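You operate a simulated robot arm through the tools that you are given. There is no shell and no other tool. Be economical: measure what you need, move in short steps, check, and stop when the job is done.

The job below is to be done with a simulated robot arm. You get a single attempt, and the scene is never put back.

TASK
Crimp the blue lead that stands in the nest and rack it.
Fine: size wheel to the size on its flag, nest in, one stroke with the dies clear, nest out; lead into the free hole of the rack.

It is judged by the outcome, as a careful person would: the job done as asked, and still so three seconds after it is handed in. It fails if anything else is knocked over, pushed out of place, dropped, spilled or broken.

THE ROBOT
A 6-joint arm with a two-finger parallel gripper, fixed in place. Base frame: the origin is at the foot of the arm, x ahead of it, y to its left, z up; the work surface is at about z = 0.806. Units: m, rad, N and s.
With the tool pointing down near the work surface it reaches from about 0.24 to 0.64 m from the base axis. Its first joint turns from -1.152 to 1.152 rad. Payload 2.7 kg.
Tool frame: the origin (TCP) lies between the finger pads and is the grasp point; the fingertips stand 0.023 m ahead of it; z points along the fingers, y is the line along which they close. Largest opening 0.094 m; finger width 0.038, thickness 0.01; the body of the gripper, 0.054 by 0.096 m, starts 0.039 m behind the TCP.
Orientation is told as [roll, pitch, yaw] about the base's x, y, z axes, in that order, counted from this pose: with the fingers straight down and closing along the base's y, the tool's x points along the base's -x, its y along +y and its z along -z.

THE INTERFACE
- The arm moves only by the tool send_rows. Its argument "motion" is a list of rows, each an object (a shift or turn left out is 0, a gripper value left out holds the last) with "translation": the shift along the tool's x, y, z in units of 25 mm (1.0 is 25 mm), a list of three; "dr": the turn, a rotation vector about the tool's x, y, z in units of 4 degrees (1.0 is 4 degrees), a list of three; "hand": the closure, from 0 (fully open) to 1 (shut). In form: [{"translation": [tx, ty, tz], "dr": [ax, ay, az], "hand": hand}, ...]. A call has 1 to 12 rows; each row shifts and turns the commanded pose from where the row before left it, along the tool's axes as they then stand. A call with a number of a shift or a turn outside -1 to 1 is refused whole. A row lasts 0.2 s, in which the tool goes at most 0.05 m and 0.15 rad; a call with a longer step from one row to the next is refused whole, and so is a gripper value outside its range. A pose out of reach is approached as far as the arm can. The call stops where the force on the tool passes 50 N (or 10 N more than at its start, if that is more) or the arm is blocked; 0.2 s more then pass. Each finger travels about 0.045 m/s and halts on what it meets, pressing with about 35 N; the grip force reading is that of the motor and also rises with nothing between the fingers. The clock runs only during rows and for 0.2 s after the last one: add rows that do not move to give the fingers time. The reply holds the time, the measured pose of the TCP, the force on the tool along the base axes, the opening and the grip force, in the units named above and with some noise.
- Cameras (640 x 400 px; columns grow to the right, rows downward): "scene" is fixed at [0.0867, -0.4343, 1.4229]; the picture's right is [0.77, -0.63, 0.00], its down [-0.29, -0.36, -0.89] and it looks along [0.56, 0.69, -0.46] (base axes); focal length 320 px, centre (320, 200). "wrist" rides on the gripper at [0.086, 0.016, -0.074] in the tool frame; the picture's right is [-0.18, 0.98, 0.00], its down [-0.58, -0.11, -0.81] and it looks along [-0.79, -0.15, 0.59] (tool axes); focal length 243 px, centre (320, 200). There is no depth. A picture from a camera that has moved, and an enlarged one, comes with that camera's place and axes in the base frame and with its lens. The place of the scene camera against the robot may be out by one fixed shift of up to 0.018 m in any direction.
- grab_frame(camera): a new picture of that camera. No time passes.
- zoom(camera, box): a new picture of the part [left, top, right, bottom] of that camera's present view, enlarged. No time passes.
- finish_job(): hands the job in; it is judged then, once.

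Go step by step. Nothing tells you positions but the pictures and the camera data: compare them with the known pose of the tool, close in by small moves and look again before you grip or let go. The budget is 120 turns and 68 pictures, counting those below and the enlarged ones. Unless the task says otherwise, let go and move clear before handing in, and close with one line.

The tools are called after "Request:" by a JSON object that holds its "op" and its "data". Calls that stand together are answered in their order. send_rows: Moves the arm, as the interface text tells. Its arguments: {"type":"object","properties":{"motion":{"type":"array"}},"required":["motion"]} The other tools are called the same way: grab_frame (camera) takes a picture; zoom (camera, box) takes an enlarged picture of a part of a camera's view; finish_job () hands the job in.

At the start:

```text
time_s: 0.0
tool_pos: [0.4291, 0.0273, 1.1789]
tool_rot: [0.0, 0.0, 0.001]
contact_force: [0.0, -0.3, 1.0]
finger_gap: 0.0939
gripper_force: 0.1
```

scene: 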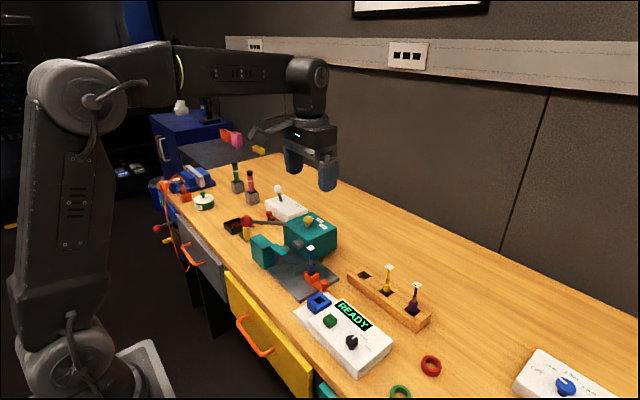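
wrist: 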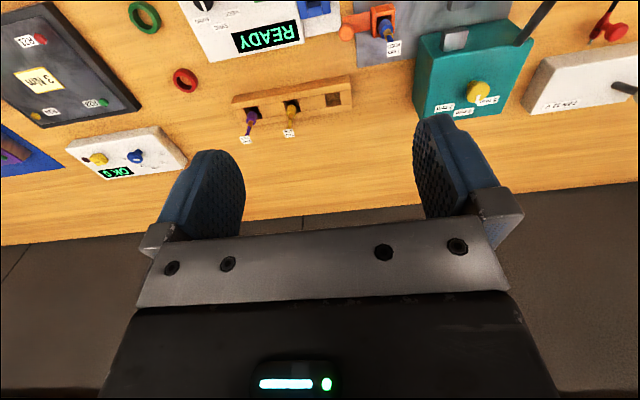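

I see a teal crimp press with a lever, an orange-handled nest holding a blue lead, a control box showing READY, and a wooden rack with one free hole. I'll zoom in for the details.

Request:
{"op": "zoom", "data": {"camera": "scene", "box": [220, 170, 380, 300]}}

Request:
{"op": "zoom", "data": {"camera": "scene", "box": [280, 250, 450, 390]}}

Request:
{"op": "zoom", "data": {"camera": "wrist", "box": [330, 0, 640, 140]}}

```text
3.08 times, centred on (300, 235) of scene
camera zoom: at [0.0867, -0.4343, 1.4229], right [0.77, -0.63, 0.0], down [-0.29, -0.36, -0.89], along [0.56, 0.69, -0.46], focal length 985 px, centre (382, 92)
```

zoom: 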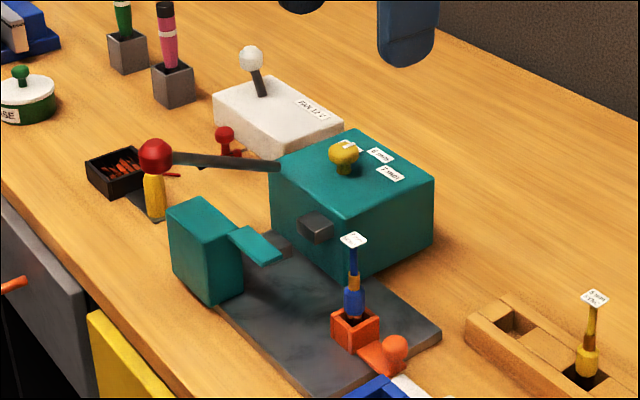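

```text
2.86 times, centred on (365, 320) of scene
camera zoom: at [0.0867, -0.4343, 1.4229], right [0.77, -0.63, 0.0], down [-0.29, -0.36, -0.89], along [0.56, 0.69, -0.46], focal length 914 px, centre (191, -143)
```

zoom: 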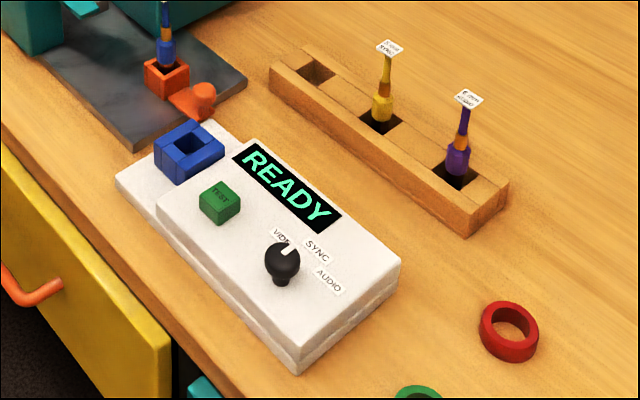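

```text
2.06 times, centred on (485, 70) of wrist
camera zoom: at [0.342, 0.0431, 1.2545], right [0.18, 0.98, 0.0], down [0.58, -0.11, 0.81], along [0.79, -0.15, -0.59], focal length 501 px, centre (-21, 468)
```

zoom: 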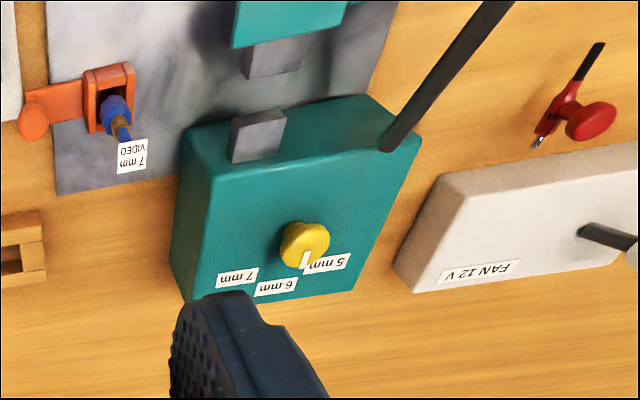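

The blue lead's flag reads "7 mm VIDEO", and the wheel on the press points away from 7. I'll move nearer the press for a better look.

Request:
{"op": "send_rows", "data": {"motion": [{"translation": [-0.1, 0.85, 0.4]}, {"translation": [-0.1, 0.85, 0.4]}, {"translation": [-0.1, 0.85, 0.4]}, {"translation": [-0.1, 0.85, 0.4]}, {"translation": [-0.1, 0.85, 0.4]}, {"translation": [-0.1, 0.85, 0.4]}, {"translation": [-0.1, 0.85, 0.4]}, {"translation": [-0.1, 0.85, 0.4]}, {"translation": [0, 0, 0]}]}}

Request:
{"op": "grab_frame", "data": {"camera": "wrist"}}

Request:
{"op": "grab_frame", "data": {"camera": "scene"}}

```text
time_s: 2.0
tool_pos: [0.4474, 0.1965, 1.0988]
tool_rot: [0.0, 0.002, -0.001]
contact_force: [-0.5, 0.4, -1.0]
finger_gap: 0.0938
gripper_force: 0.0
```

```text
62 pictures are left
camera wrist: at [0.3617, 0.2136, 1.1747], right [0.18, 0.98, 0.0], down [0.58, -0.11, 0.81], along [0.79, -0.15, -0.59], focal length 243 px, centre (320, 200)
```

wrist: 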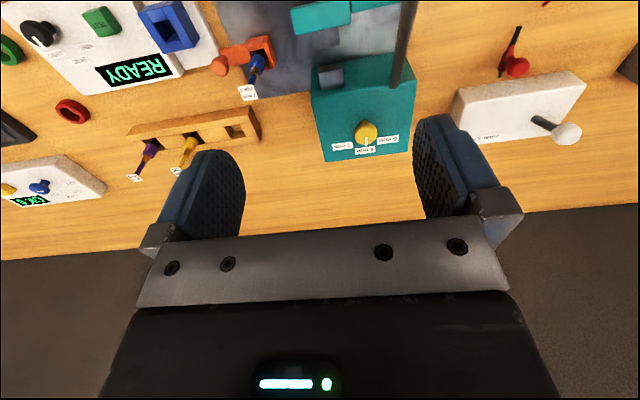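

```text
61 pictures are left
```

scene: 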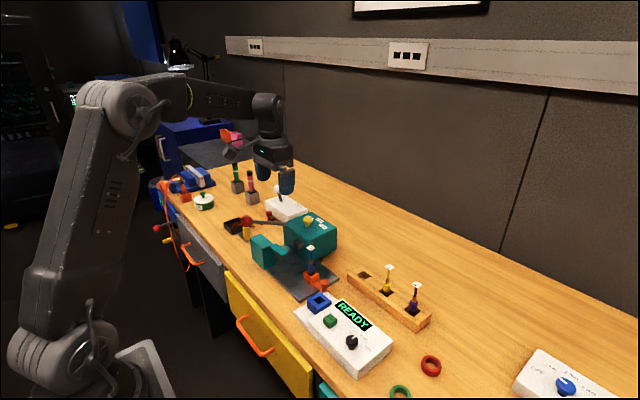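

Request:
{"op": "zoom", "data": {"camera": "wrist", "box": [300, 90, 430, 170]}}

Request:
{"op": "zoom", "data": {"camera": "wrist", "box": [190, 0, 430, 150]}}

Request:
{"op": "zoom", "data": {"camera": "scene", "box": [240, 200, 350, 270]}}

```text
4.92 times, centred on (365, 130) of wrist
camera zoom: at [0.3617, 0.2136, 1.1747], right [0.18, 0.98, 0.0], down [0.58, -0.11, 0.81], along [0.79, -0.15, -0.59], focal length 1194 px, centre (98, 545)
```

zoom: 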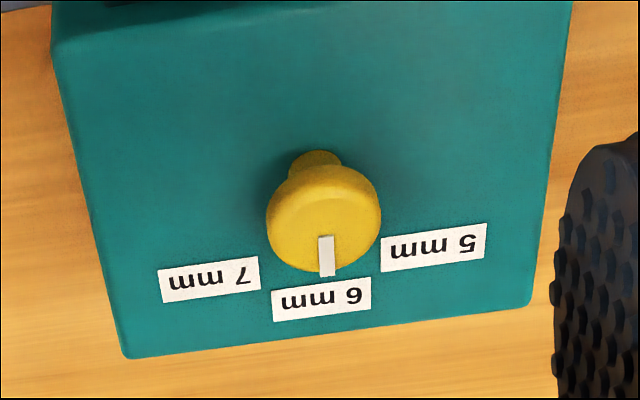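

```text
2.67 times, centred on (310, 75) of wrist
camera zoom: at [0.3617, 0.2136, 1.1747], right [0.18, 0.98, 0.0], down [0.58, -0.11, 0.81], along [0.79, -0.15, -0.59], focal length 647 px, centre (347, 533)
```

zoom: 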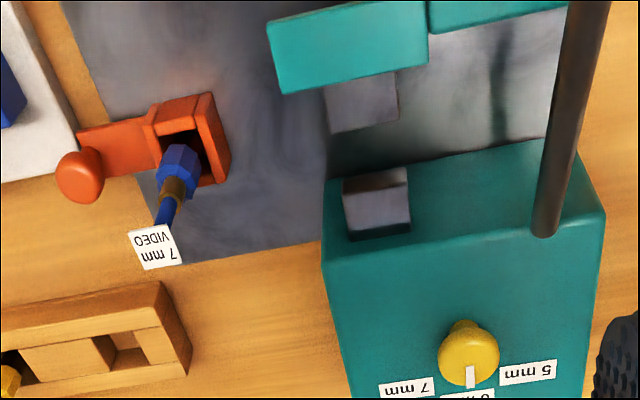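

```text
5.71 times, centred on (295, 235) of scene
camera zoom: at [0.0867, -0.4343, 1.4229], right [0.77, -0.63, 0.0], down [-0.29, -0.36, -0.89], along [0.56, 0.69, -0.46], focal length 1828 px, centre (463, 0)
```

zoom: 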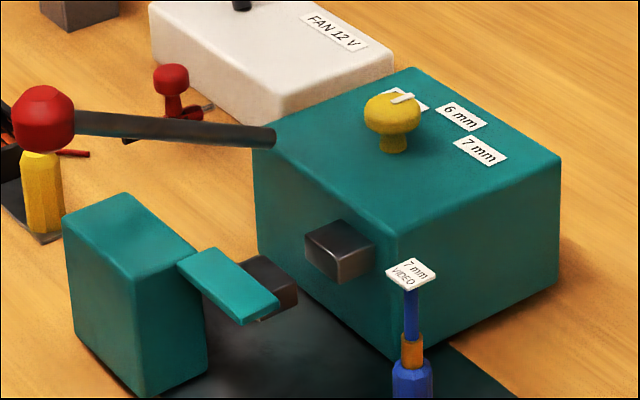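

The wheel is at 6 and must go one mark towards −y, to 7. I put the knob at about (0.573, 0.234, 0.915) and will hover over it with the fingers part closed.

Request:
{"op": "send_rows", "data": {"motion": [{"translation": [-0.837, 0.252, 0.658], "hand": 0.42}, {"translation": [-0.837, 0.252, 0.658]}, {"translation": [-0.837, 0.252, 0.658]}, {"translation": [-0.837, 0.252, 0.658]}, {"translation": [-0.837, 0.252, 0.658]}, {"translation": [-0.837, 0.252, 0.658]}, {}, {}]}}

Request:
{"op": "grab_frame", "data": {"camera": "wrist"}}

Request:
{"op": "zoom", "data": {"camera": "scene", "box": [230, 170, 350, 270]}}

```text
time_s: 3.8
tool_pos: [0.5723, 0.2342, 1.0019]
tool_rot: [0.0, 0.0, -0.001]
contact_force: [-0.4, 0.3, -0.6]
finger_gap: 0.0544
gripper_force: 0.1
```

```text
57 pictures are left
camera wrist: at [0.486, 0.2508, 1.0764], right [0.18, 0.98, 0.0], down [0.58, -0.11, 0.81], along [0.79, -0.15, -0.59], focal length 243 px, centre (320, 200)
```

wrist: 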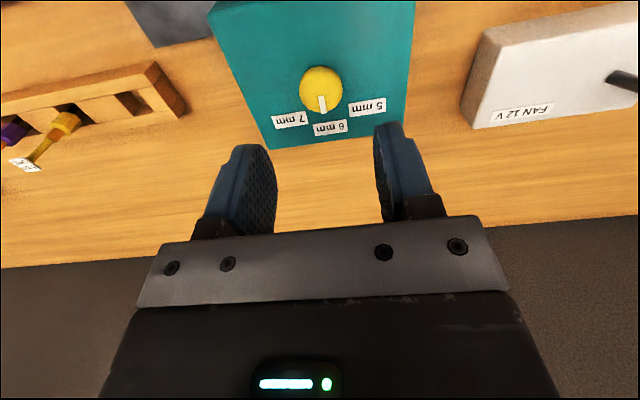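

```text
4.00 times, centred on (290, 220) of scene
camera zoom: at [0.0867, -0.4343, 1.4229], right [0.77, -0.63, 0.0], down [-0.29, -0.36, -0.89], along [0.56, 0.69, -0.46], focal length 1280 px, centre (440, 120)
```

zoom: 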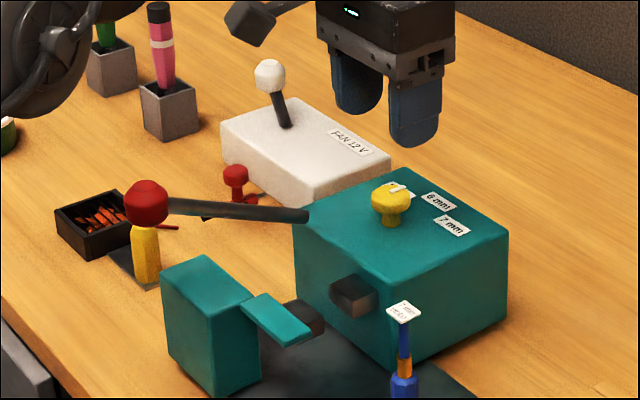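

The estimate holds: knob centre about (0.574, 0.235), press top about z 0.895. I'll descend around the knob.

Request:
{"op": "send_rows", "data": {"motion": [{"translation": [-0.06, 0.03, 0.75]}, {"translation": [0, 0, 0.75]}, {"translation": [0, 0, 0.75]}, {"translation": [0, 0, 0.65]}, {}]}}

Request:
{"op": "zoom", "data": {"camera": "wrist", "box": [200, 80, 440, 230]}}

Request:
{"op": "zoom", "data": {"camera": "scene", "box": [260, 180, 350, 250]}}

```text
time_s: 5.0
tool_pos: [0.5744, 0.2346, 0.9277]
tool_rot: [0.0, 0.0, -0.001]
contact_force: [-0.1, 0.0, 0.4]
finger_gap: 0.0545
gripper_force: 0.0
```

```text
2.67 times, centred on (320, 155) of wrist
camera zoom: at [0.4883, 0.2514, 1.0035], right [0.18, 0.98, 0.0], down [0.58, -0.11, 0.81], along [0.79, -0.15, -0.59], focal length 647 px, centre (320, 320)
```

zoom: 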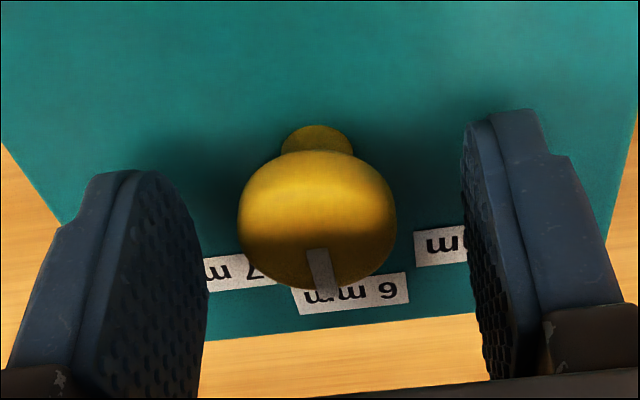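

```text
5.71 times, centred on (305, 215) of scene
camera zoom: at [0.0867, -0.4343, 1.4229], right [0.77, -0.63, 0.0], down [-0.29, -0.36, -0.89], along [0.56, 0.69, -0.46], focal length 1828 px, centre (406, 114)
```

zoom: 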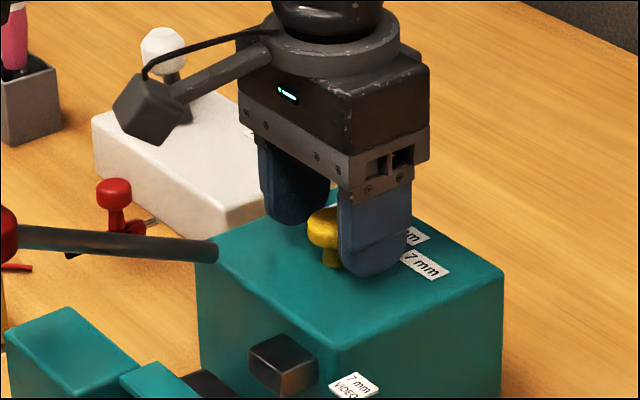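

Fingers straddle the knob. I'll close, turn about 40° clockwise and look.

Request:
{"op": "send_rows", "data": {"motion": [{"hand": 0.75}, {"hand": 0.75}, {"hand": 0.75}, {}]}}

Request:
{"op": "send_rows", "data": {"motion": [{"dr": [0, 0, 1]}, {"dr": [0, 0, 1]}, {"dr": [0, 0, 1]}, {"dr": [0, 0, 1]}, {"dr": [0, 0, 1]}, {"dr": [0, 0, 1]}, {"dr": [0, 0, 1]}, {"dr": [0, 0, 1]}, {"dr": [0, 0, 1]}, {"dr": [0, 0, 1]}, {}]}}

Request:
{"op": "zoom", "data": {"camera": "wrist", "box": [200, 80, 440, 230]}}

```text
time_s: 6.0
tool_pos: [0.5749, 0.2358, 0.9277]
tool_rot: [-0.001, 0.0, -0.001]
contact_force: [-0.9, -5.0, 0.2]
finger_gap: 0.0296
gripper_force: 45.7
```

```text
time_s: 8.4
tool_pos: [0.575, 0.2339, 0.928]
tool_rot: [0.0, 0.001, -0.701]
contact_force: [-14.0, -11.9, 5.5]
finger_gap: 0.0293
gripper_force: 45.0
```

```text
2.67 times, centred on (320, 155) of wrist
camera zoom: at [0.5193, 0.3028, 1.0036], right [0.77, 0.63, 0.0], down [0.38, -0.46, 0.81], along [0.51, -0.62, -0.59], focal length 647 px, centre (320, 320)
```

zoom: 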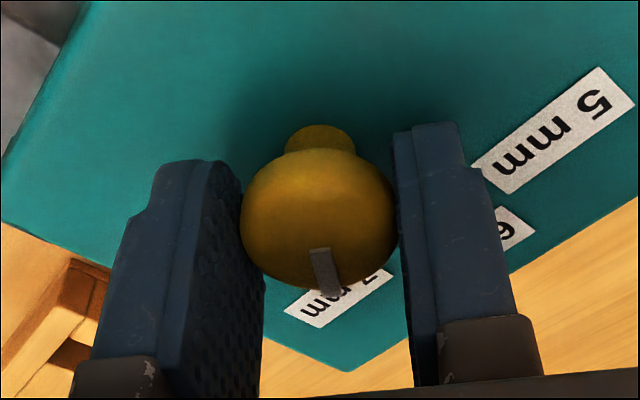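

The wheel followed and its pointer sits at 7. I'll release, rise and check.

Request:
{"op": "send_rows", "data": {"motion": [{"hand": 0.42}, {"hand": 0.42}, {"hand": 0.42}, {"translation": [0, 0, -1]}, {"translation": [0, 0, -1]}, {"translation": [0, 0, -1]}, {"translation": [0, 0, -1]}, {}]}}

Request:
{"op": "grab_frame", "data": {"camera": "wrist"}}

Request:
{"op": "zoom", "data": {"camera": "scene", "box": [230, 200, 350, 275]}}

```text
time_s: 10.2
tool_pos: [0.577, 0.2351, 1.028]
tool_rot: [-0.001, -0.001, -0.698]
contact_force: [-0.6, -0.4, -0.3]
finger_gap: 0.0544
gripper_force: 0.1
```

```text
52 pictures are left
camera wrist: at [0.52, 0.3026, 1.1031], right [0.77, 0.63, 0.0], down [0.38, -0.46, 0.81], along [0.51, -0.62, -0.59], focal length 243 px, centre (320, 200)
```

wrist: 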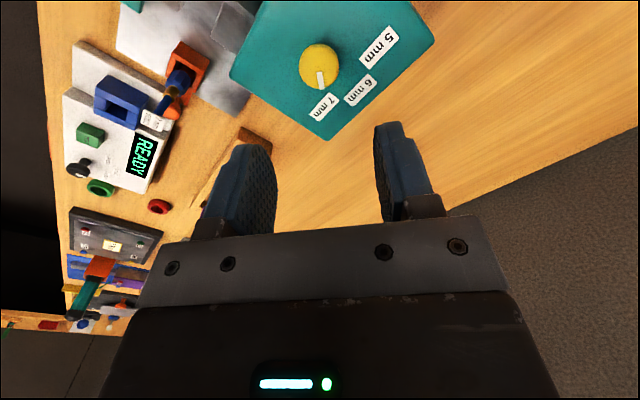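

```text
5.33 times, centred on (290, 238) of scene
camera zoom: at [0.0867, -0.4343, 1.4229], right [0.77, -0.63, 0.0], down [-0.29, -0.36, -0.89], along [0.56, 0.69, -0.46], focal length 1707 px, centre (480, 0)
```

zoom: 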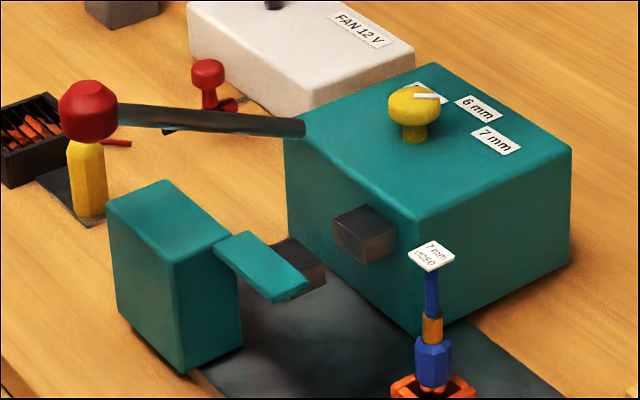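

Request:
{"op": "zoom", "data": {"camera": "wrist", "box": [260, 20, 420, 130]}}

```text
3.64 times, centred on (340, 75) of wrist
camera zoom: at [0.52, 0.3026, 1.1031], right [0.77, 0.63, 0.0], down [0.38, -0.46, 0.81], along [0.51, -0.62, -0.59], focal length 882 px, centre (247, 654)
```

zoom: 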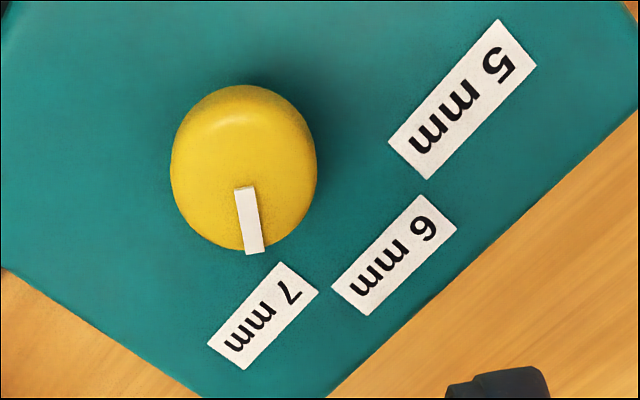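

The labels lie at about ±45° and the pointer at about 41°, so I'll regrip and add roughly 4°.

Request:
{"op": "send_rows", "data": {"motion": [{"translation": [0.06, -0.05, 1]}, {"translation": [0, 0, 1]}, {"translation": [0, 0, 1]}, {"translation": [0, 0, 1]}, {"hand": 0.75}, {"hand": 0.75}, {"hand": 0.75}, {"dr": [0, 0, 0.6]}, {"dr": [0, 0, 0.6]}, {}, {"hand": 0.42}, {"hand": 0.42}]}}

Request:
{"op": "send_rows", "data": {"motion": [{"hand": 0.42}, {"translation": [0, 0, -1]}, {"translation": [0, 0, -1]}, {"translation": [0, 0, -1]}, {"translation": [0, 0, -1]}, {}]}}

Request:
{"op": "zoom", "data": {"camera": "wrist", "box": [260, 20, 420, 130]}}

```text
time_s: 12.8
tool_pos: [0.5722, 0.2354, 0.9285]
tool_rot: [0.001, -0.002, -0.779]
contact_force: [1.3, -0.4, -0.5]
finger_gap: 0.0548
gripper_force: 0.1
```

```text
time_s: 14.2
tool_pos: [0.5729, 0.2346, 1.029]
tool_rot: [0.001, 0.001, -0.782]
contact_force: [-0.7, 0.3, -0.3]
finger_gap: 0.0546
gripper_force: 0.0
```

```text
3.64 times, centred on (340, 75) of wrist
camera zoom: at [0.5225, 0.3074, 1.1046], right [0.82, 0.57, 0.0], down [0.34, -0.49, 0.81], along [0.46, -0.66, -0.59], focal length 882 px, centre (247, 654)
```

zoom: 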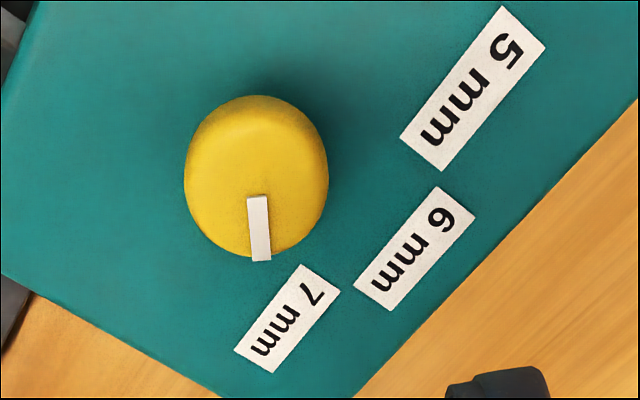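

The wheel is clearly on 7. Next I'll square the tool up and move over towards the nest to measure it.

Request:
{"op": "send_rows", "data": {"motion": [{"dr": [0, 0, -1]}, {"dr": [0, 0, -1]}, {"dr": [0, 0, -1]}, {"dr": [0, 0, -1]}, {"dr": [0, 0, -1]}, {"dr": [0, 0, -1]}, {"dr": [0, 0, -1]}, {"dr": [0, 0, -1]}, {"dr": [0, 0, -1]}, {"dr": [0, 0, -1]}, {"dr": [0, 0, -1]}, {"dr": [0, 0, -0.2]}]}}

Request:
{"op": "send_rows", "data": {"motion": [{"translation": [0, -1, 0]}, {"translation": [0, -1, 0]}, {"translation": [0.2, -1, 0]}, {"translation": [0.8, -1, 0]}, {"translation": [1, -1, 0]}, {"translation": [1, -0.4, 0]}, {"translation": [1, 0, 0]}, {"translation": [1, 0, 0]}, {"translation": [1, 0, 0]}, {"translation": [0.9, 0, 0]}, {}]}}

Request:
{"op": "grab_frame", "data": {"camera": "wrist"}}

Request:
{"op": "zoom", "data": {"camera": "wrist", "box": [200, 0, 440, 150]}}

```text
time_s: 16.8
tool_pos: [0.5747, 0.2348, 1.0287]
tool_rot: [-0.001, 0.0, 0.0]
contact_force: [-0.1, 0.3, 0.5]
finger_gap: 0.0547
gripper_force: 0.0
```

```text
time_s: 19.2
tool_pos: [0.4008, 0.102, 1.0286]
tool_rot: [0.001, 0.0, 0.002]
contact_force: [0.5, -0.1, 0.1]
finger_gap: 0.0546
gripper_force: 0.0
```

```text
48 pictures are left
camera wrist: at [0.3138, 0.1173, 1.1029], right [0.18, 0.98, 0.0], down [0.58, -0.11, 0.81], along [0.79, -0.15, -0.59], focal length 243 px, centre (320, 200)
```

wrist: 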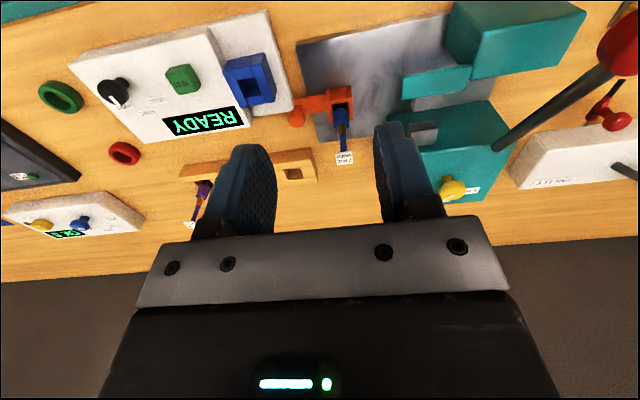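

```text
2.67 times, centred on (320, 75) of wrist
camera zoom: at [0.3138, 0.1173, 1.1029], right [0.18, 0.98, 0.0], down [0.58, -0.11, 0.81], along [0.79, -0.15, -0.59], focal length 647 px, centre (320, 533)
```

zoom: 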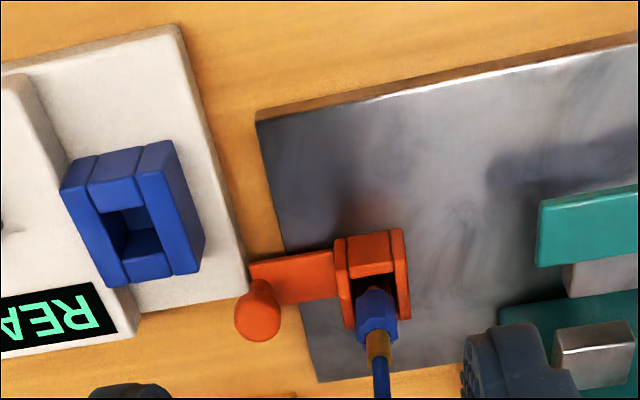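

I get the nest's handle ball at (0.4905, 0.053, 0.836), the lead at about (0.487, 0.110), and the die line at y≈0.20, so about 90 mm of travel. I'll turn the tool to yaw +90° with the fingers shut, so they can push on the ball from the −y side.

Request:
{"op": "send_rows", "data": {"motion": [{"dr": [0, 0, -1], "hand": 1}, {"dr": [0, 0, -1]}, {"dr": [0, 0, -1]}, {"dr": [0, 0, -1]}, {"dr": [0, 0, -1]}, {"dr": [0, 0, -1]}, {"dr": [0, 0, -1]}, {"dr": [0, 0, -1]}, {"dr": [0, 0, -1]}, {"dr": [0, 0, -1]}, {"dr": [0, 0, -1]}, {"dr": [0, 0, -1]}]}}

Request:
{"op": "send_rows", "data": {"motion": [{"dr": [0, 0, -1]}, {"dr": [0, 0, -1]}, {"dr": [0, 0, -1]}, {"dr": [0, 0, -1]}, {"dr": [0, 0, -1]}, {"dr": [0, 0, -1]}, {"dr": [0, 0, -1]}, {"dr": [0, 0, -1]}, {"dr": [0, 0, -1]}, {"dr": [0, 0, -1]}, {"dr": [0, 0, -0.5]}, {}]}}

```text
time_s: 21.8
tool_pos: [0.3998, 0.1002, 1.0278]
tool_rot: [0.0, 0.0, 0.84]
contact_force: [0.3, 0.1, 1.2]
finger_gap: 0.0001
gripper_force: 35.1
```

```text
time_s: 24.4
tool_pos: [0.4023, 0.1008, 1.0289]
tool_rot: [0.001, 0.0, 1.571]
contact_force: [-0.4, -0.2, 0.6]
finger_gap: 0.0003
gripper_force: 35.0
```

Request:
{"op": "send_rows", "data": {"motion": [{"translation": [0.83, -0.88, 0]}, {"translation": [0.83, -0.88, 0]}, {"translation": [0.83, -0.88, 0]}, {"translation": [0.83, -0.88, 0]}, {"translation": [0, 0, 1]}, {"translation": [0, 0, 1]}, {"translation": [0, 0, 1]}, {"translation": [0, 0, 0.8]}, {}]}}

Request:
{"op": "grab_frame", "data": {"camera": "wrist"}}

Request:
{"op": "zoom", "data": {"camera": "scene", "box": [270, 220, 370, 320]}}

```text
time_s: 26.4
tool_pos: [0.4899, 0.0175, 0.9321]
tool_rot: [0.001, 0.001, 1.57]
contact_force: [0.3, 0.5, -0.8]
finger_gap: 0.0
gripper_force: 34.5
```

```text
46 pictures are left
camera wrist: at [0.4724, -0.0698, 1.0076], right [-0.98, 0.18, 0.0], down [0.11, 0.58, 0.81], along [0.15, 0.79, -0.59], focal length 243 px, centre (320, 200)
```

wrist: 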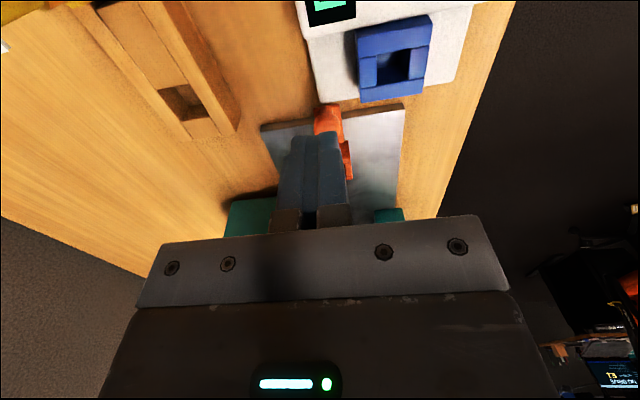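

```text
4.00 times, centred on (320, 270) of scene
camera zoom: at [0.0867, -0.4343, 1.4229], right [0.77, -0.63, 0.0], down [-0.29, -0.36, -0.89], along [0.56, 0.69, -0.46], focal length 1280 px, centre (320, -80)
```

zoom: 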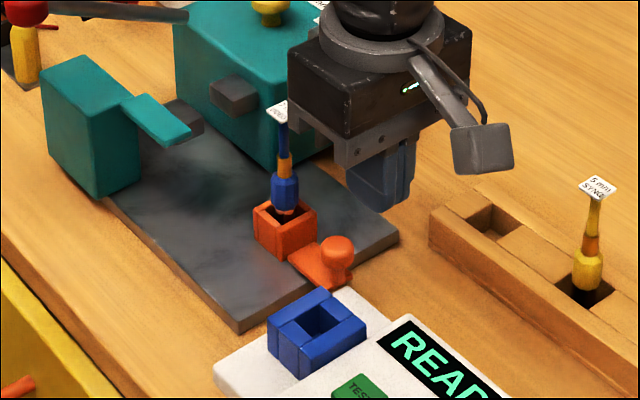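

The ball is where predicted and the approach path is clear of the socket. I'll lower the shut fingers just behind the ball.

Request:
{"op": "send_rows", "data": {"motion": [{"translation": [0, 0, 1]}, {"translation": [0, 0, 1]}, {"translation": [0, 0, 0.8]}, {"translation": [0, 0, 0.36]}, {}]}}

Request:
{"op": "zoom", "data": {"camera": "scene", "box": [270, 220, 370, 320]}}

Request:
{"op": "zoom", "data": {"camera": "wrist", "box": [220, 50, 460, 200]}}

```text
time_s: 27.6
tool_pos: [0.49, 0.0157, 0.8541]
tool_rot: [0.0, -0.001, 1.571]
contact_force: [0.2, -0.2, -1.3]
finger_gap: 0.0
gripper_force: 34.4
```

```text
4.00 times, centred on (320, 270) of scene
camera zoom: at [0.0867, -0.4343, 1.4229], right [0.77, -0.63, 0.0], down [-0.29, -0.36, -0.89], along [0.56, 0.69, -0.46], focal length 1280 px, centre (320, -80)
```

zoom: 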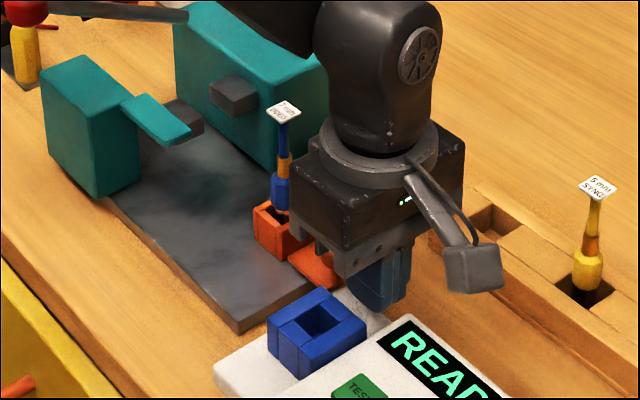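

```text
2.67 times, centred on (340, 125) of wrist
camera zoom: at [0.4725, -0.0699, 0.9287], right [-0.98, 0.18, 0.0], down [0.11, 0.58, 0.81], along [0.15, 0.79, -0.59], focal length 647 px, centre (267, 400)
```

zoom: 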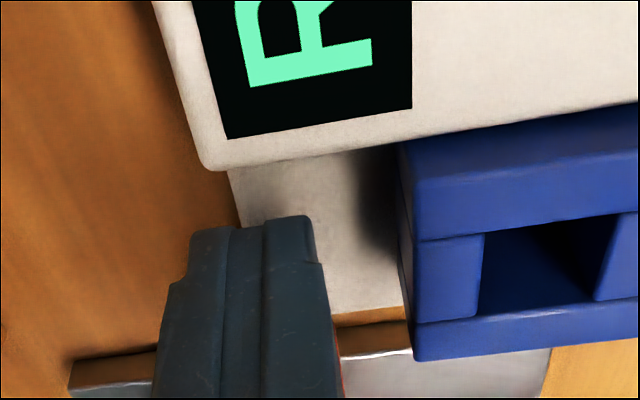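

Fingers sit behind the ball, clear of the tester. Now I'll push the nest slowly towards +y.

Request:
{"op": "send_rows", "data": {"motion": [{"translation": [-0.4, 0, 0]}, {"translation": [-0.4, 0, 0]}, {"translation": [-0.4, 0, 0]}, {"translation": [-0.4, 0, 0]}, {"translation": [-0.4, 0, 0]}, {"translation": [-0.4, 0, 0]}, {"translation": [-0.4, 0, 0]}, {"translation": [-0.4, 0, 0]}, {}]}}

Request:
{"op": "zoom", "data": {"camera": "scene", "box": [250, 200, 360, 300]}}

```text
time_s: 29.6
tool_pos: [0.4901, 0.0984, 0.8534]
tool_rot: [-0.001, 0.001, 1.571]
contact_force: [-0.4, -0.3, 0.2]
finger_gap: 0.0
gripper_force: 34.9
```

```text
4.00 times, centred on (305, 250) of scene
camera zoom: at [0.0867, -0.4343, 1.4229], right [0.77, -0.63, 0.0], down [-0.29, -0.36, -0.89], along [0.56, 0.69, -0.46], focal length 1280 px, centre (380, 0)
```

zoom: 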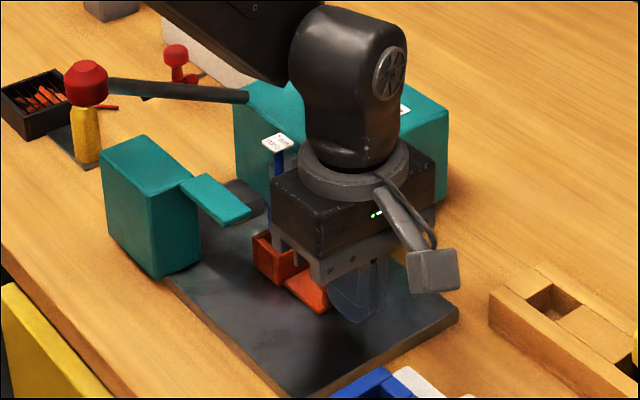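

The nest is following with almost no force. I'll creep forward and watch for a stop.

Request:
{"op": "send_rows", "data": {"motion": [{"translation": [-0.2, 0, 0]}, {"translation": [-0.2, 0, 0]}, {}]}}

Request:
{"op": "send_rows", "data": {"motion": [{"translation": [-0.12, 0, 0]}, {}]}}

Request:
{"op": "zoom", "data": {"camera": "scene", "box": [260, 210, 330, 280]}}

```text
time_s: 30.4
tool_pos: [0.4888, 0.1085, 0.8533]
tool_rot: [0.0, 0.001, 1.571]
contact_force: [0.2, -1.5, 0.2]
finger_gap: 0.0001
gripper_force: 34.9
```

```text
time_s: 31.0
tool_pos: [0.4886, 0.1101, 0.8549]
tool_rot: [-0.001, -0.001, 1.57]
contact_force: [1.0, 0.2, 0.3]
finger_gap: 0.0001
gripper_force: 35.1
```

```text
5.71 times, centred on (295, 245) of scene
camera zoom: at [0.0867, -0.4343, 1.4228], right [0.77, -0.63, 0.0], down [-0.29, -0.36, -0.89], along [0.56, 0.69, -0.46], focal length 1828 px, centre (463, -57)
```

zoom: 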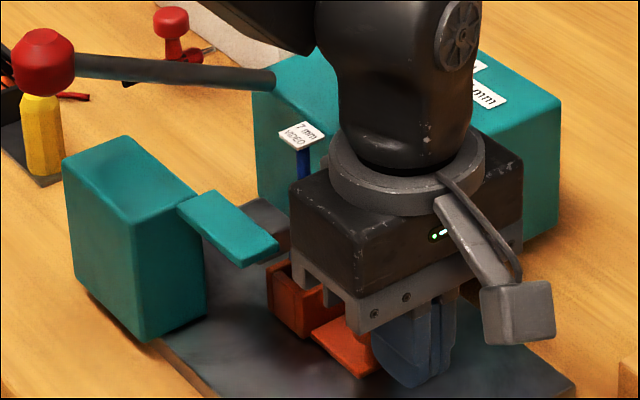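

Request:
{"op": "send_rows", "data": {"motion": [{"translation": [-0.12, 0, 0]}, {}]}}

Request:
{"op": "send_rows", "data": {"motion": [{"translation": [-0.12, 0, 0]}, {}]}}

Request:
{"op": "send_rows", "data": {"motion": [{"translation": [1, 0, 0]}, {"translation": [1, 0, 0]}, {"translation": [0.4, 0, -1]}, {"translation": [0, 0, -1]}, {"translation": [0, 0, -1]}, {"translation": [0, 0, -1]}, {}]}}

Request:
{"op": "zoom", "data": {"camera": "scene", "box": [250, 205, 350, 285]}}

Request:
{"op": "grab_frame", "data": {"camera": "wrist"}}

```text
time_s: 31.6
tool_pos: [0.4894, 0.1146, 0.8553]
tool_rot: [0.0, 0.001, 1.571]
contact_force: [-0.3, -1.4, 0.5]
finger_gap: 0.0001
gripper_force: 34.5
```

```text
time_s: 32.2
tool_pos: [0.4891, 0.1158, 0.8541]
tool_rot: [0.001, 0.001, 1.57]
contact_force: [-0.1, -15.2, 4.5]
finger_gap: 0.0001
gripper_force: 34.9
```

```text
time_s: 33.8
tool_pos: [0.488, 0.0555, 0.9545]
tool_rot: [0.001, 0.0, 1.571]
contact_force: [0.0, -0.2, -1.0]
finger_gap: 0.0
gripper_force: 34.6
```

```text
5.00 times, centred on (300, 245) of scene
camera zoom: at [0.0867, -0.4343, 1.4229], right [0.77, -0.63, 0.0], down [-0.29, -0.36, -0.89], along [0.56, 0.69, -0.46], focal length 1600 px, centre (420, -25)
```

zoom: 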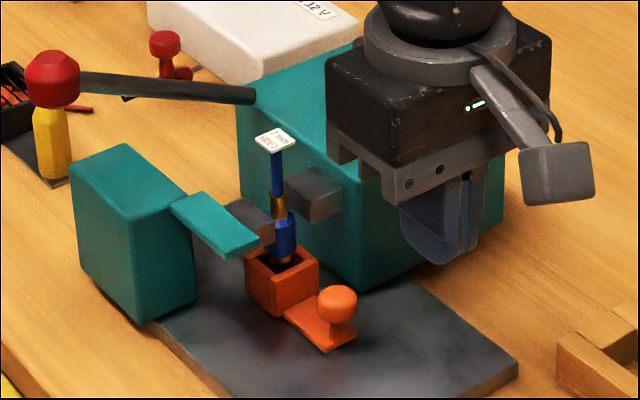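

```text
39 pictures are left
camera wrist: at [0.4719, -0.0306, 1.0294], right [-0.98, 0.18, 0.0], down [0.11, 0.58, 0.81], along [0.15, 0.79, -0.59], focal length 243 px, centre (320, 200)
```

wrist: 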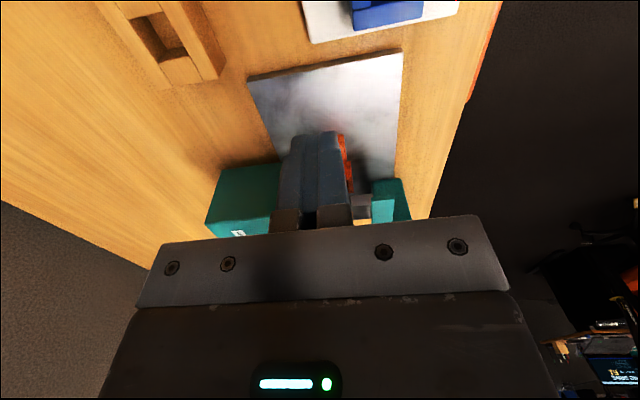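

The nest reached its stop and the lead stands between the dies. Next I'll lift, square up, and look at the lever to learn how it strokes.

Request:
{"op": "send_rows", "data": {"motion": [{"translation": [0, 0, -0.6]}, {"translation": [0, 0, -0.6], "dr": [0, 0, 1]}, {"translation": [0, 0, -0.6], "dr": [0, 0, 1]}, {"translation": [0, 0, -0.6], "dr": [0, 0, 1]}, {"translation": [0, 0, -0.6], "dr": [0, 0, 1]}, {"translation": [0, 0, -0.6], "dr": [0, 0, 1]}, {"translation": [0, 0, -0.6], "dr": [0, 0, 1]}, {"translation": [0, 0, -0.6], "dr": [0, 0, 1]}, {"translation": [0, 0, -0.6], "dr": [0, 0, 1]}, {"dr": [0, 0, 1]}, {"dr": [0, 0, 1]}, {"dr": [0, 0, 1]}]}}

Request:
{"op": "send_rows", "data": {"motion": [{"dr": [0, 0, 1]}, {"dr": [0, 0, 1]}, {"dr": [0, 0, 1]}, {"dr": [0, 0, 1]}, {"dr": [0, 0, 1]}, {"dr": [0, 0, 1]}, {"dr": [0, 0, 1]}, {"dr": [0, 0, 1]}, {"dr": [0, 0, 1]}, {"dr": [0, 0, 1]}, {"dr": [0, 0, 1]}, {"dr": [0, 0, 0.5]}]}}

Request:
{"op": "send_rows", "data": {"motion": [{"translation": [0.9, 1, 0], "hand": 0.4}, {"translation": [0.9, 1, 0]}, {"translation": [0.9, 1, 0]}, {"translation": [0.9, 1, 0]}, {"translation": [0.9, 1, 0]}, {"translation": [0.9, 1, 0]}, {"translation": [0.9, 1, 0]}, {"translation": [0.4, 0.8, 0]}, {}]}}

Request:
{"op": "grab_frame", "data": {"camera": "wrist"}}

```text
time_s: 36.4
tool_pos: [0.4897, 0.0563, 1.0892]
tool_rot: [-0.001, 0.0, 0.801]
contact_force: [-0.1, -1.3, 0.3]
finger_gap: 0.0002
gripper_force: 34.9
```

```text
time_s: 39.0
tool_pos: [0.4903, 0.0571, 1.0887]
tool_rot: [0.0, -0.002, 0.001]
contact_force: [0.3, 0.1, 0.4]
finger_gap: 0.0
gripper_force: 35.2
```

```text
time_s: 41.0
tool_pos: [0.3206, 0.2517, 1.0893]
tool_rot: [-0.002, 0.0, 0.0]
contact_force: [0.1, 0.1, 0.2]
finger_gap: 0.0562
gripper_force: 0.1
```

```text
38 pictures are left
camera wrist: at [0.235, 0.267, 1.1639], right [0.18, 0.98, 0.0], down [0.58, -0.11, 0.81], along [0.79, -0.15, -0.59], focal length 243 px, centre (320, 200)
```

wrist: 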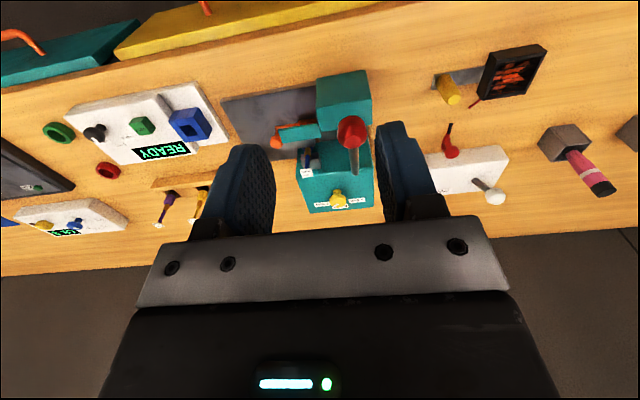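

Request:
{"op": "zoom", "data": {"camera": "wrist", "box": [250, 60, 410, 220]}}

Request:
{"op": "zoom", "data": {"camera": "scene", "box": [225, 195, 325, 275]}}

```text
2.50 times, centred on (330, 140) of wrist
camera zoom: at [0.235, 0.267, 1.1639], right [0.18, 0.98, 0.0], down [0.58, -0.11, 0.81], along [0.79, -0.15, -0.59], focal length 606 px, centre (295, 350)
```

zoom: 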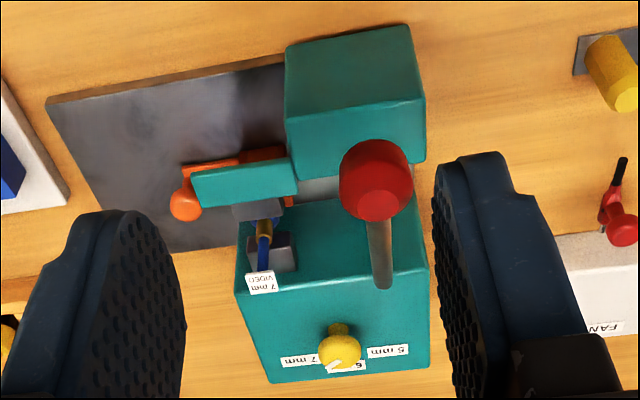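

```text
5.00 times, centred on (275, 235) of scene
camera zoom: at [0.0867, -0.4343, 1.4229], right [0.77, -0.63, 0.0], down [-0.29, -0.36, -0.89], along [0.56, 0.69, -0.46], focal length 1600 px, centre (545, 25)
```

zoom: 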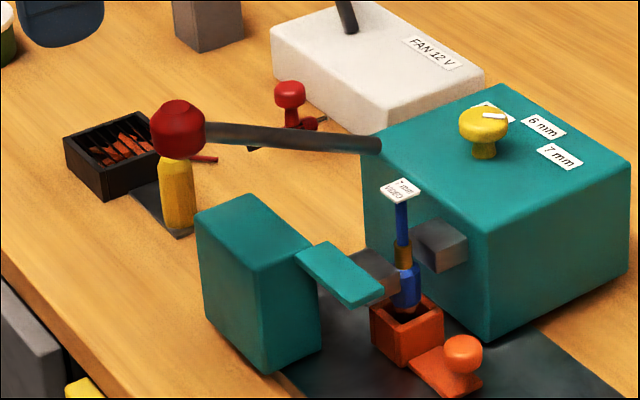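

The lever ball is at (0.401, 0.270, 0.956), about 31 mm across. The rod runs along x from a pivot near (0.53, 0.27, 0.90), so the stroke should be downwards; I'll hover over the ball.

Request:
{"op": "send_rows", "data": {"motion": [{"translation": [-0.765, 0.183, 0.5]}, {"translation": [-0.765, 0.183, 0.5]}, {"translation": [-0.765, 0.183, 0.5]}, {"translation": [-0.765, 0.183, 0.5]}, {}]}}

Request:
{"op": "zoom", "data": {"camera": "wrist", "box": [200, 30, 440, 230]}}

```text
time_s: 42.2
tool_pos: [0.3987, 0.2712, 1.0391]
tool_rot: [-0.002, -0.001, 0.002]
contact_force: [0.4, -0.3, -0.1]
finger_gap: 0.0565
gripper_force: 0.0
```

```text
2.00 times, centred on (320, 130) of wrist
camera zoom: at [0.3125, 0.2872, 1.1139], right [0.18, 0.98, 0.0], down [0.58, -0.11, 0.81], along [0.79, -0.15, -0.59], focal length 485 px, centre (320, 340)
```

zoom: 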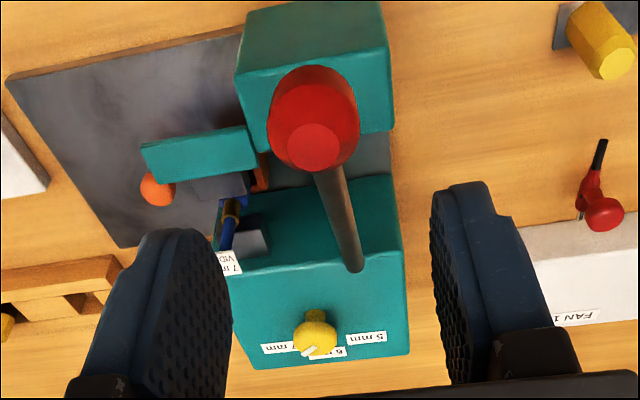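

Request:
{"op": "send_rows", "data": {"motion": [{"translation": [0.1, -0.08, 0.8]}, {"translation": [0, 0, 0.8]}, {"translation": [0, 0, 0.8]}, {"translation": [0, 0, 0.65]}, {}, {"hand": 0.75}, {"hand": 0.75}, {"hand": 0.75}, {}]}}

Request:
{"op": "zoom", "data": {"camera": "scene", "box": [225, 185, 325, 275]}}

```text
time_s: 44.2
tool_pos: [0.3961, 0.2697, 0.9639]
tool_rot: [0.004, -0.003, 0.001]
contact_force: [3.0, 26.7, -7.0]
finger_gap: 0.0284
gripper_force: 45.2
```

```text
4.44 times, centred on (275, 230) of scene
camera zoom: at [0.0868, -0.4335, 1.4231], right [0.77, -0.63, 0.0], down [-0.29, -0.36, -0.89], along [0.56, 0.69, -0.46], focal length 1422 px, centre (520, 67)
```

zoom: 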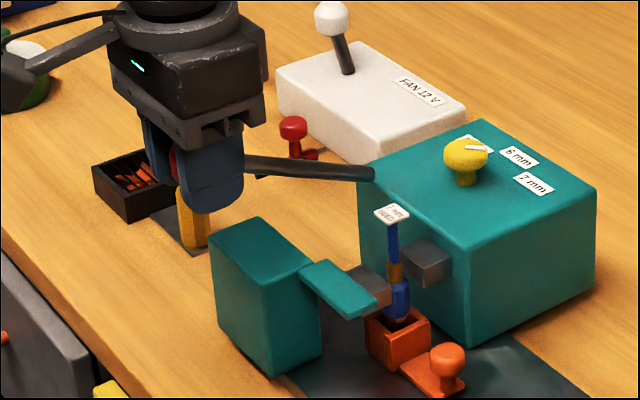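

Ball gripped, with some sideways force. I'll ease that and start the stroke down along the arc.

Request:
{"op": "send_rows", "data": {"motion": [{"translation": [0, 0.1, 0]}, {}, {"translation": [0.12, 0, 0.3]}, {"translation": [0.1, 0, 0.3]}, {}]}}

Request:
{"op": "zoom", "data": {"camera": "scene", "box": [225, 185, 325, 275]}}

```text
time_s: 45.4
tool_pos: [0.3911, 0.2699, 0.9494]
tool_rot: [-0.001, -0.002, 0.0]
contact_force: [-4.5, 8.4, 14.5]
finger_gap: 0.0286
gripper_force: 45.0
```

```text
4.44 times, centred on (275, 230) of scene
camera zoom: at [0.0863, -0.4342, 1.4229], right [0.77, -0.63, 0.0], down [-0.29, -0.36, -0.89], along [0.56, 0.69, -0.46], focal length 1422 px, centre (520, 67)
```

zoom: 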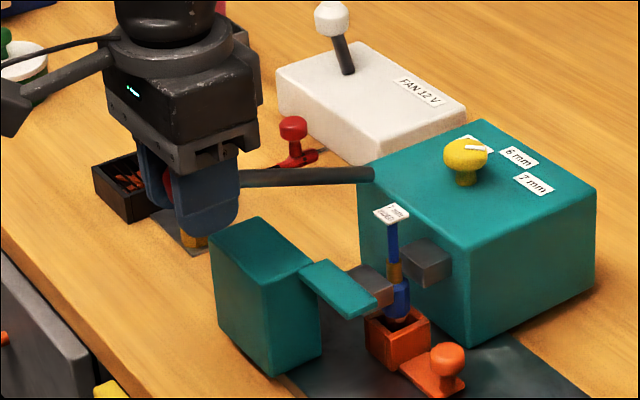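

The lever comes down with a light spring load. Continuing.

Request:
{"op": "send_rows", "data": {"motion": [{"translation": [0.1, 0, 0.3]}, {"translation": [0.09, 0, 0.3]}, {"translation": [0.06, 0, 0.3]}, {}]}}

Request:
{"op": "zoom", "data": {"camera": "scene", "box": [225, 185, 325, 275]}}

```text
time_s: 46.4
tool_pos: [0.3851, 0.2699, 0.9254]
tool_rot: [0.001, -0.002, 0.0]
contact_force: [3.8, 6.6, 11.7]
finger_gap: 0.0288
gripper_force: 45.3
```

```text
4.44 times, centred on (275, 230) of scene
camera zoom: at [0.0866, -0.4342, 1.4229], right [0.77, -0.63, 0.0], down [-0.29, -0.36, -0.89], along [0.56, 0.69, -0.46], focal length 1422 px, centre (520, 67)
```

zoom: 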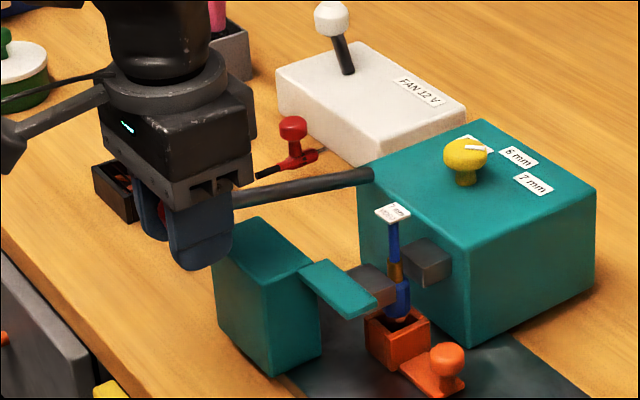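

Request:
{"op": "send_rows", "data": {"motion": [{"translation": [0.03, 0, 0.3]}, {"translation": [0.02, 0, 0.3]}, {}]}}

Request:
{"op": "send_rows", "data": {"motion": [{"translation": [0, 0, 0.3]}, {"translation": [-0.02, 0, 0.3]}, {}]}}

Request:
{"op": "zoom", "data": {"camera": "scene", "box": [225, 185, 325, 275]}}

```text
time_s: 47.2
tool_pos: [0.3822, 0.2701, 0.9111]
tool_rot: [-0.001, 0.003, 0.0]
contact_force: [-3.7, 6.0, 13.6]
finger_gap: 0.029
gripper_force: 45.8
```

```text
time_s: 48.0
tool_pos: [0.3815, 0.2696, 0.8949]
tool_rot: [-0.001, 0.001, 0.0]
contact_force: [-14.1, 3.4, 21.3]
finger_gap: 0.0289
gripper_force: 44.5
```

```text
4.44 times, centred on (275, 230) of scene
camera zoom: at [0.086, -0.4344, 1.4229], right [0.77, -0.63, 0.0], down [-0.29, -0.36, -0.89], along [0.56, 0.69, -0.46], focal length 1422 px, centre (520, 67)
```

zoom: 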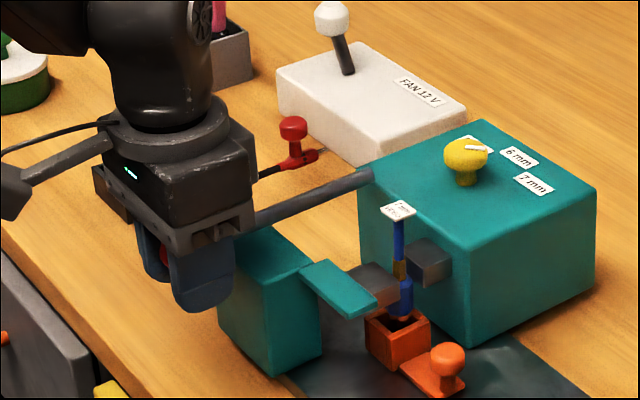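

The far die is now closing on the lead. Continuing down with a small correction in x.

Request:
{"op": "send_rows", "data": {"motion": [{"translation": [0.08, 0, 0.25]}, {"translation": [0.03, 0, 0.25]}, {}]}}

Request:
{"op": "zoom", "data": {"camera": "scene", "box": [225, 185, 325, 275]}}

```text
time_s: 48.8
tool_pos: [0.3809, 0.2699, 0.8835]
tool_rot: [0.0, -0.002, 0.0]
contact_force: [7.1, -0.2, 11.5]
finger_gap: 0.029
gripper_force: 44.5
```

```text
4.44 times, centred on (275, 230) of scene
camera zoom: at [0.0867, -0.4344, 1.4228], right [0.77, -0.63, 0.0], down [-0.29, -0.36, -0.89], along [0.56, 0.69, -0.46], focal length 1422 px, centre (520, 67)
```

zoom: 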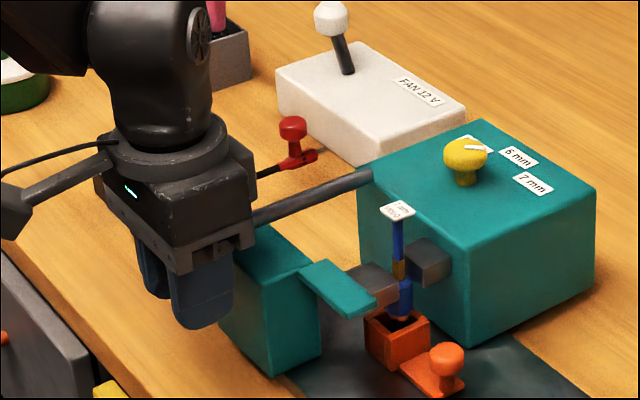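

Request:
{"op": "send_rows", "data": {"motion": [{"translation": [-0.02, 0, 0.2]}, {"translation": [-0.03, 0, 0.2]}, {}]}}

Request:
{"op": "send_rows", "data": {"motion": [{"translation": [-0.03, 0, 0.2]}, {}]}}

Request:
{"op": "zoom", "data": {"camera": "scene", "box": [225, 185, 325, 275]}}

```text
time_s: 49.3
tool_pos: [0.3795, 0.2684, 0.8794]
tool_rot: [0.0, 0.001, 0.001]
contact_force: [-9.3, -6.0, 15.1]
finger_gap: 0.0287
gripper_force: 45.3
stopped in row 2: the force on the tool passed its limit (the readings are from after the stop); the commanded pose is now the measured one
```

```text
time_s: 49.7
tool_pos: [0.3798, 0.2709, 0.8807]
tool_rot: [-0.001, 0.0, 0.002]
contact_force: [-12.4, -7.5, 17.2]
finger_gap: 0.0285
gripper_force: 44.8
stopped in row 1: the force on the tool passed its limit (the readings are from after the stop); the commanded pose is now the measured one
```

```text
4.44 times, centred on (275, 230) of scene
camera zoom: at [0.0861, -0.4346, 1.4228], right [0.77, -0.63, 0.0], down [-0.29, -0.36, -0.89], along [0.56, 0.69, -0.46], focal length 1422 px, centre (520, 67)
```

zoom: 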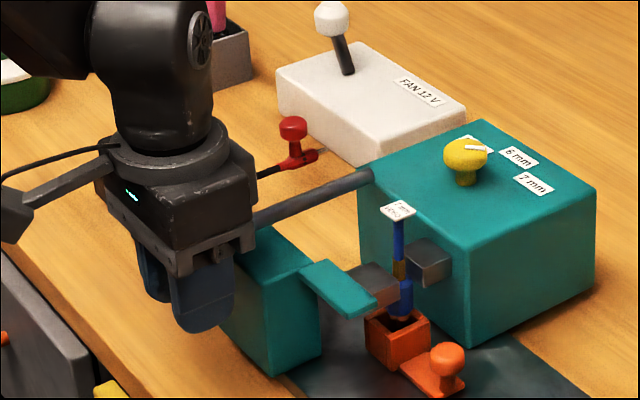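

That is the hard stop, so the stroke is complete. I'll raise the lever back along the same arc, once only.

Request:
{"op": "send_rows", "data": {"motion": [{"translation": [0, 0, -0.3]}, {"translation": [0, 0, -0.3]}, {"translation": [-0.01, 0, -0.3]}, {"translation": [-0.03, 0, -0.3]}, {"translation": [-0.05, 0, -0.3]}, {"translation": [-0.07, 0, -0.3]}, {"translation": [-0.08, 0, -0.3]}, {"translation": [-0.09, 0, -0.3]}, {"translation": [-0.1, 0, -0.3]}, {}]}}

Request:
{"op": "zoom", "data": {"camera": "scene", "box": [225, 185, 325, 275]}}

```text
time_s: 51.9
tool_pos: [0.3923, 0.2706, 0.9464]
tool_rot: [-0.001, 0.0, 0.001]
contact_force: [12.2, -4.1, -20.4]
finger_gap: 0.0285
gripper_force: 45.3
```

```text
4.44 times, centred on (275, 230) of scene
camera zoom: at [0.0873, -0.4342, 1.4228], right [0.77, -0.63, 0.0], down [-0.29, -0.36, -0.89], along [0.56, 0.69, -0.46], focal length 1422 px, centre (520, 67)
```

zoom: 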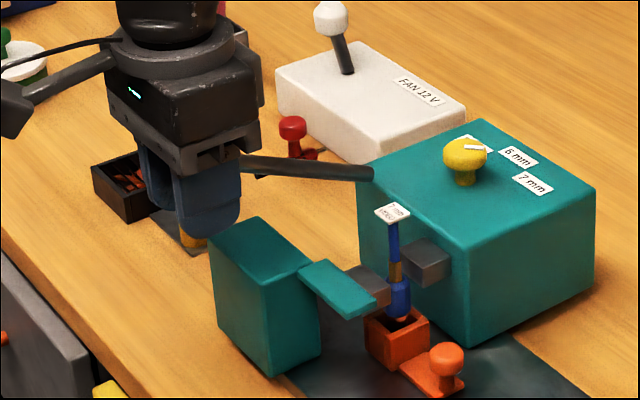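

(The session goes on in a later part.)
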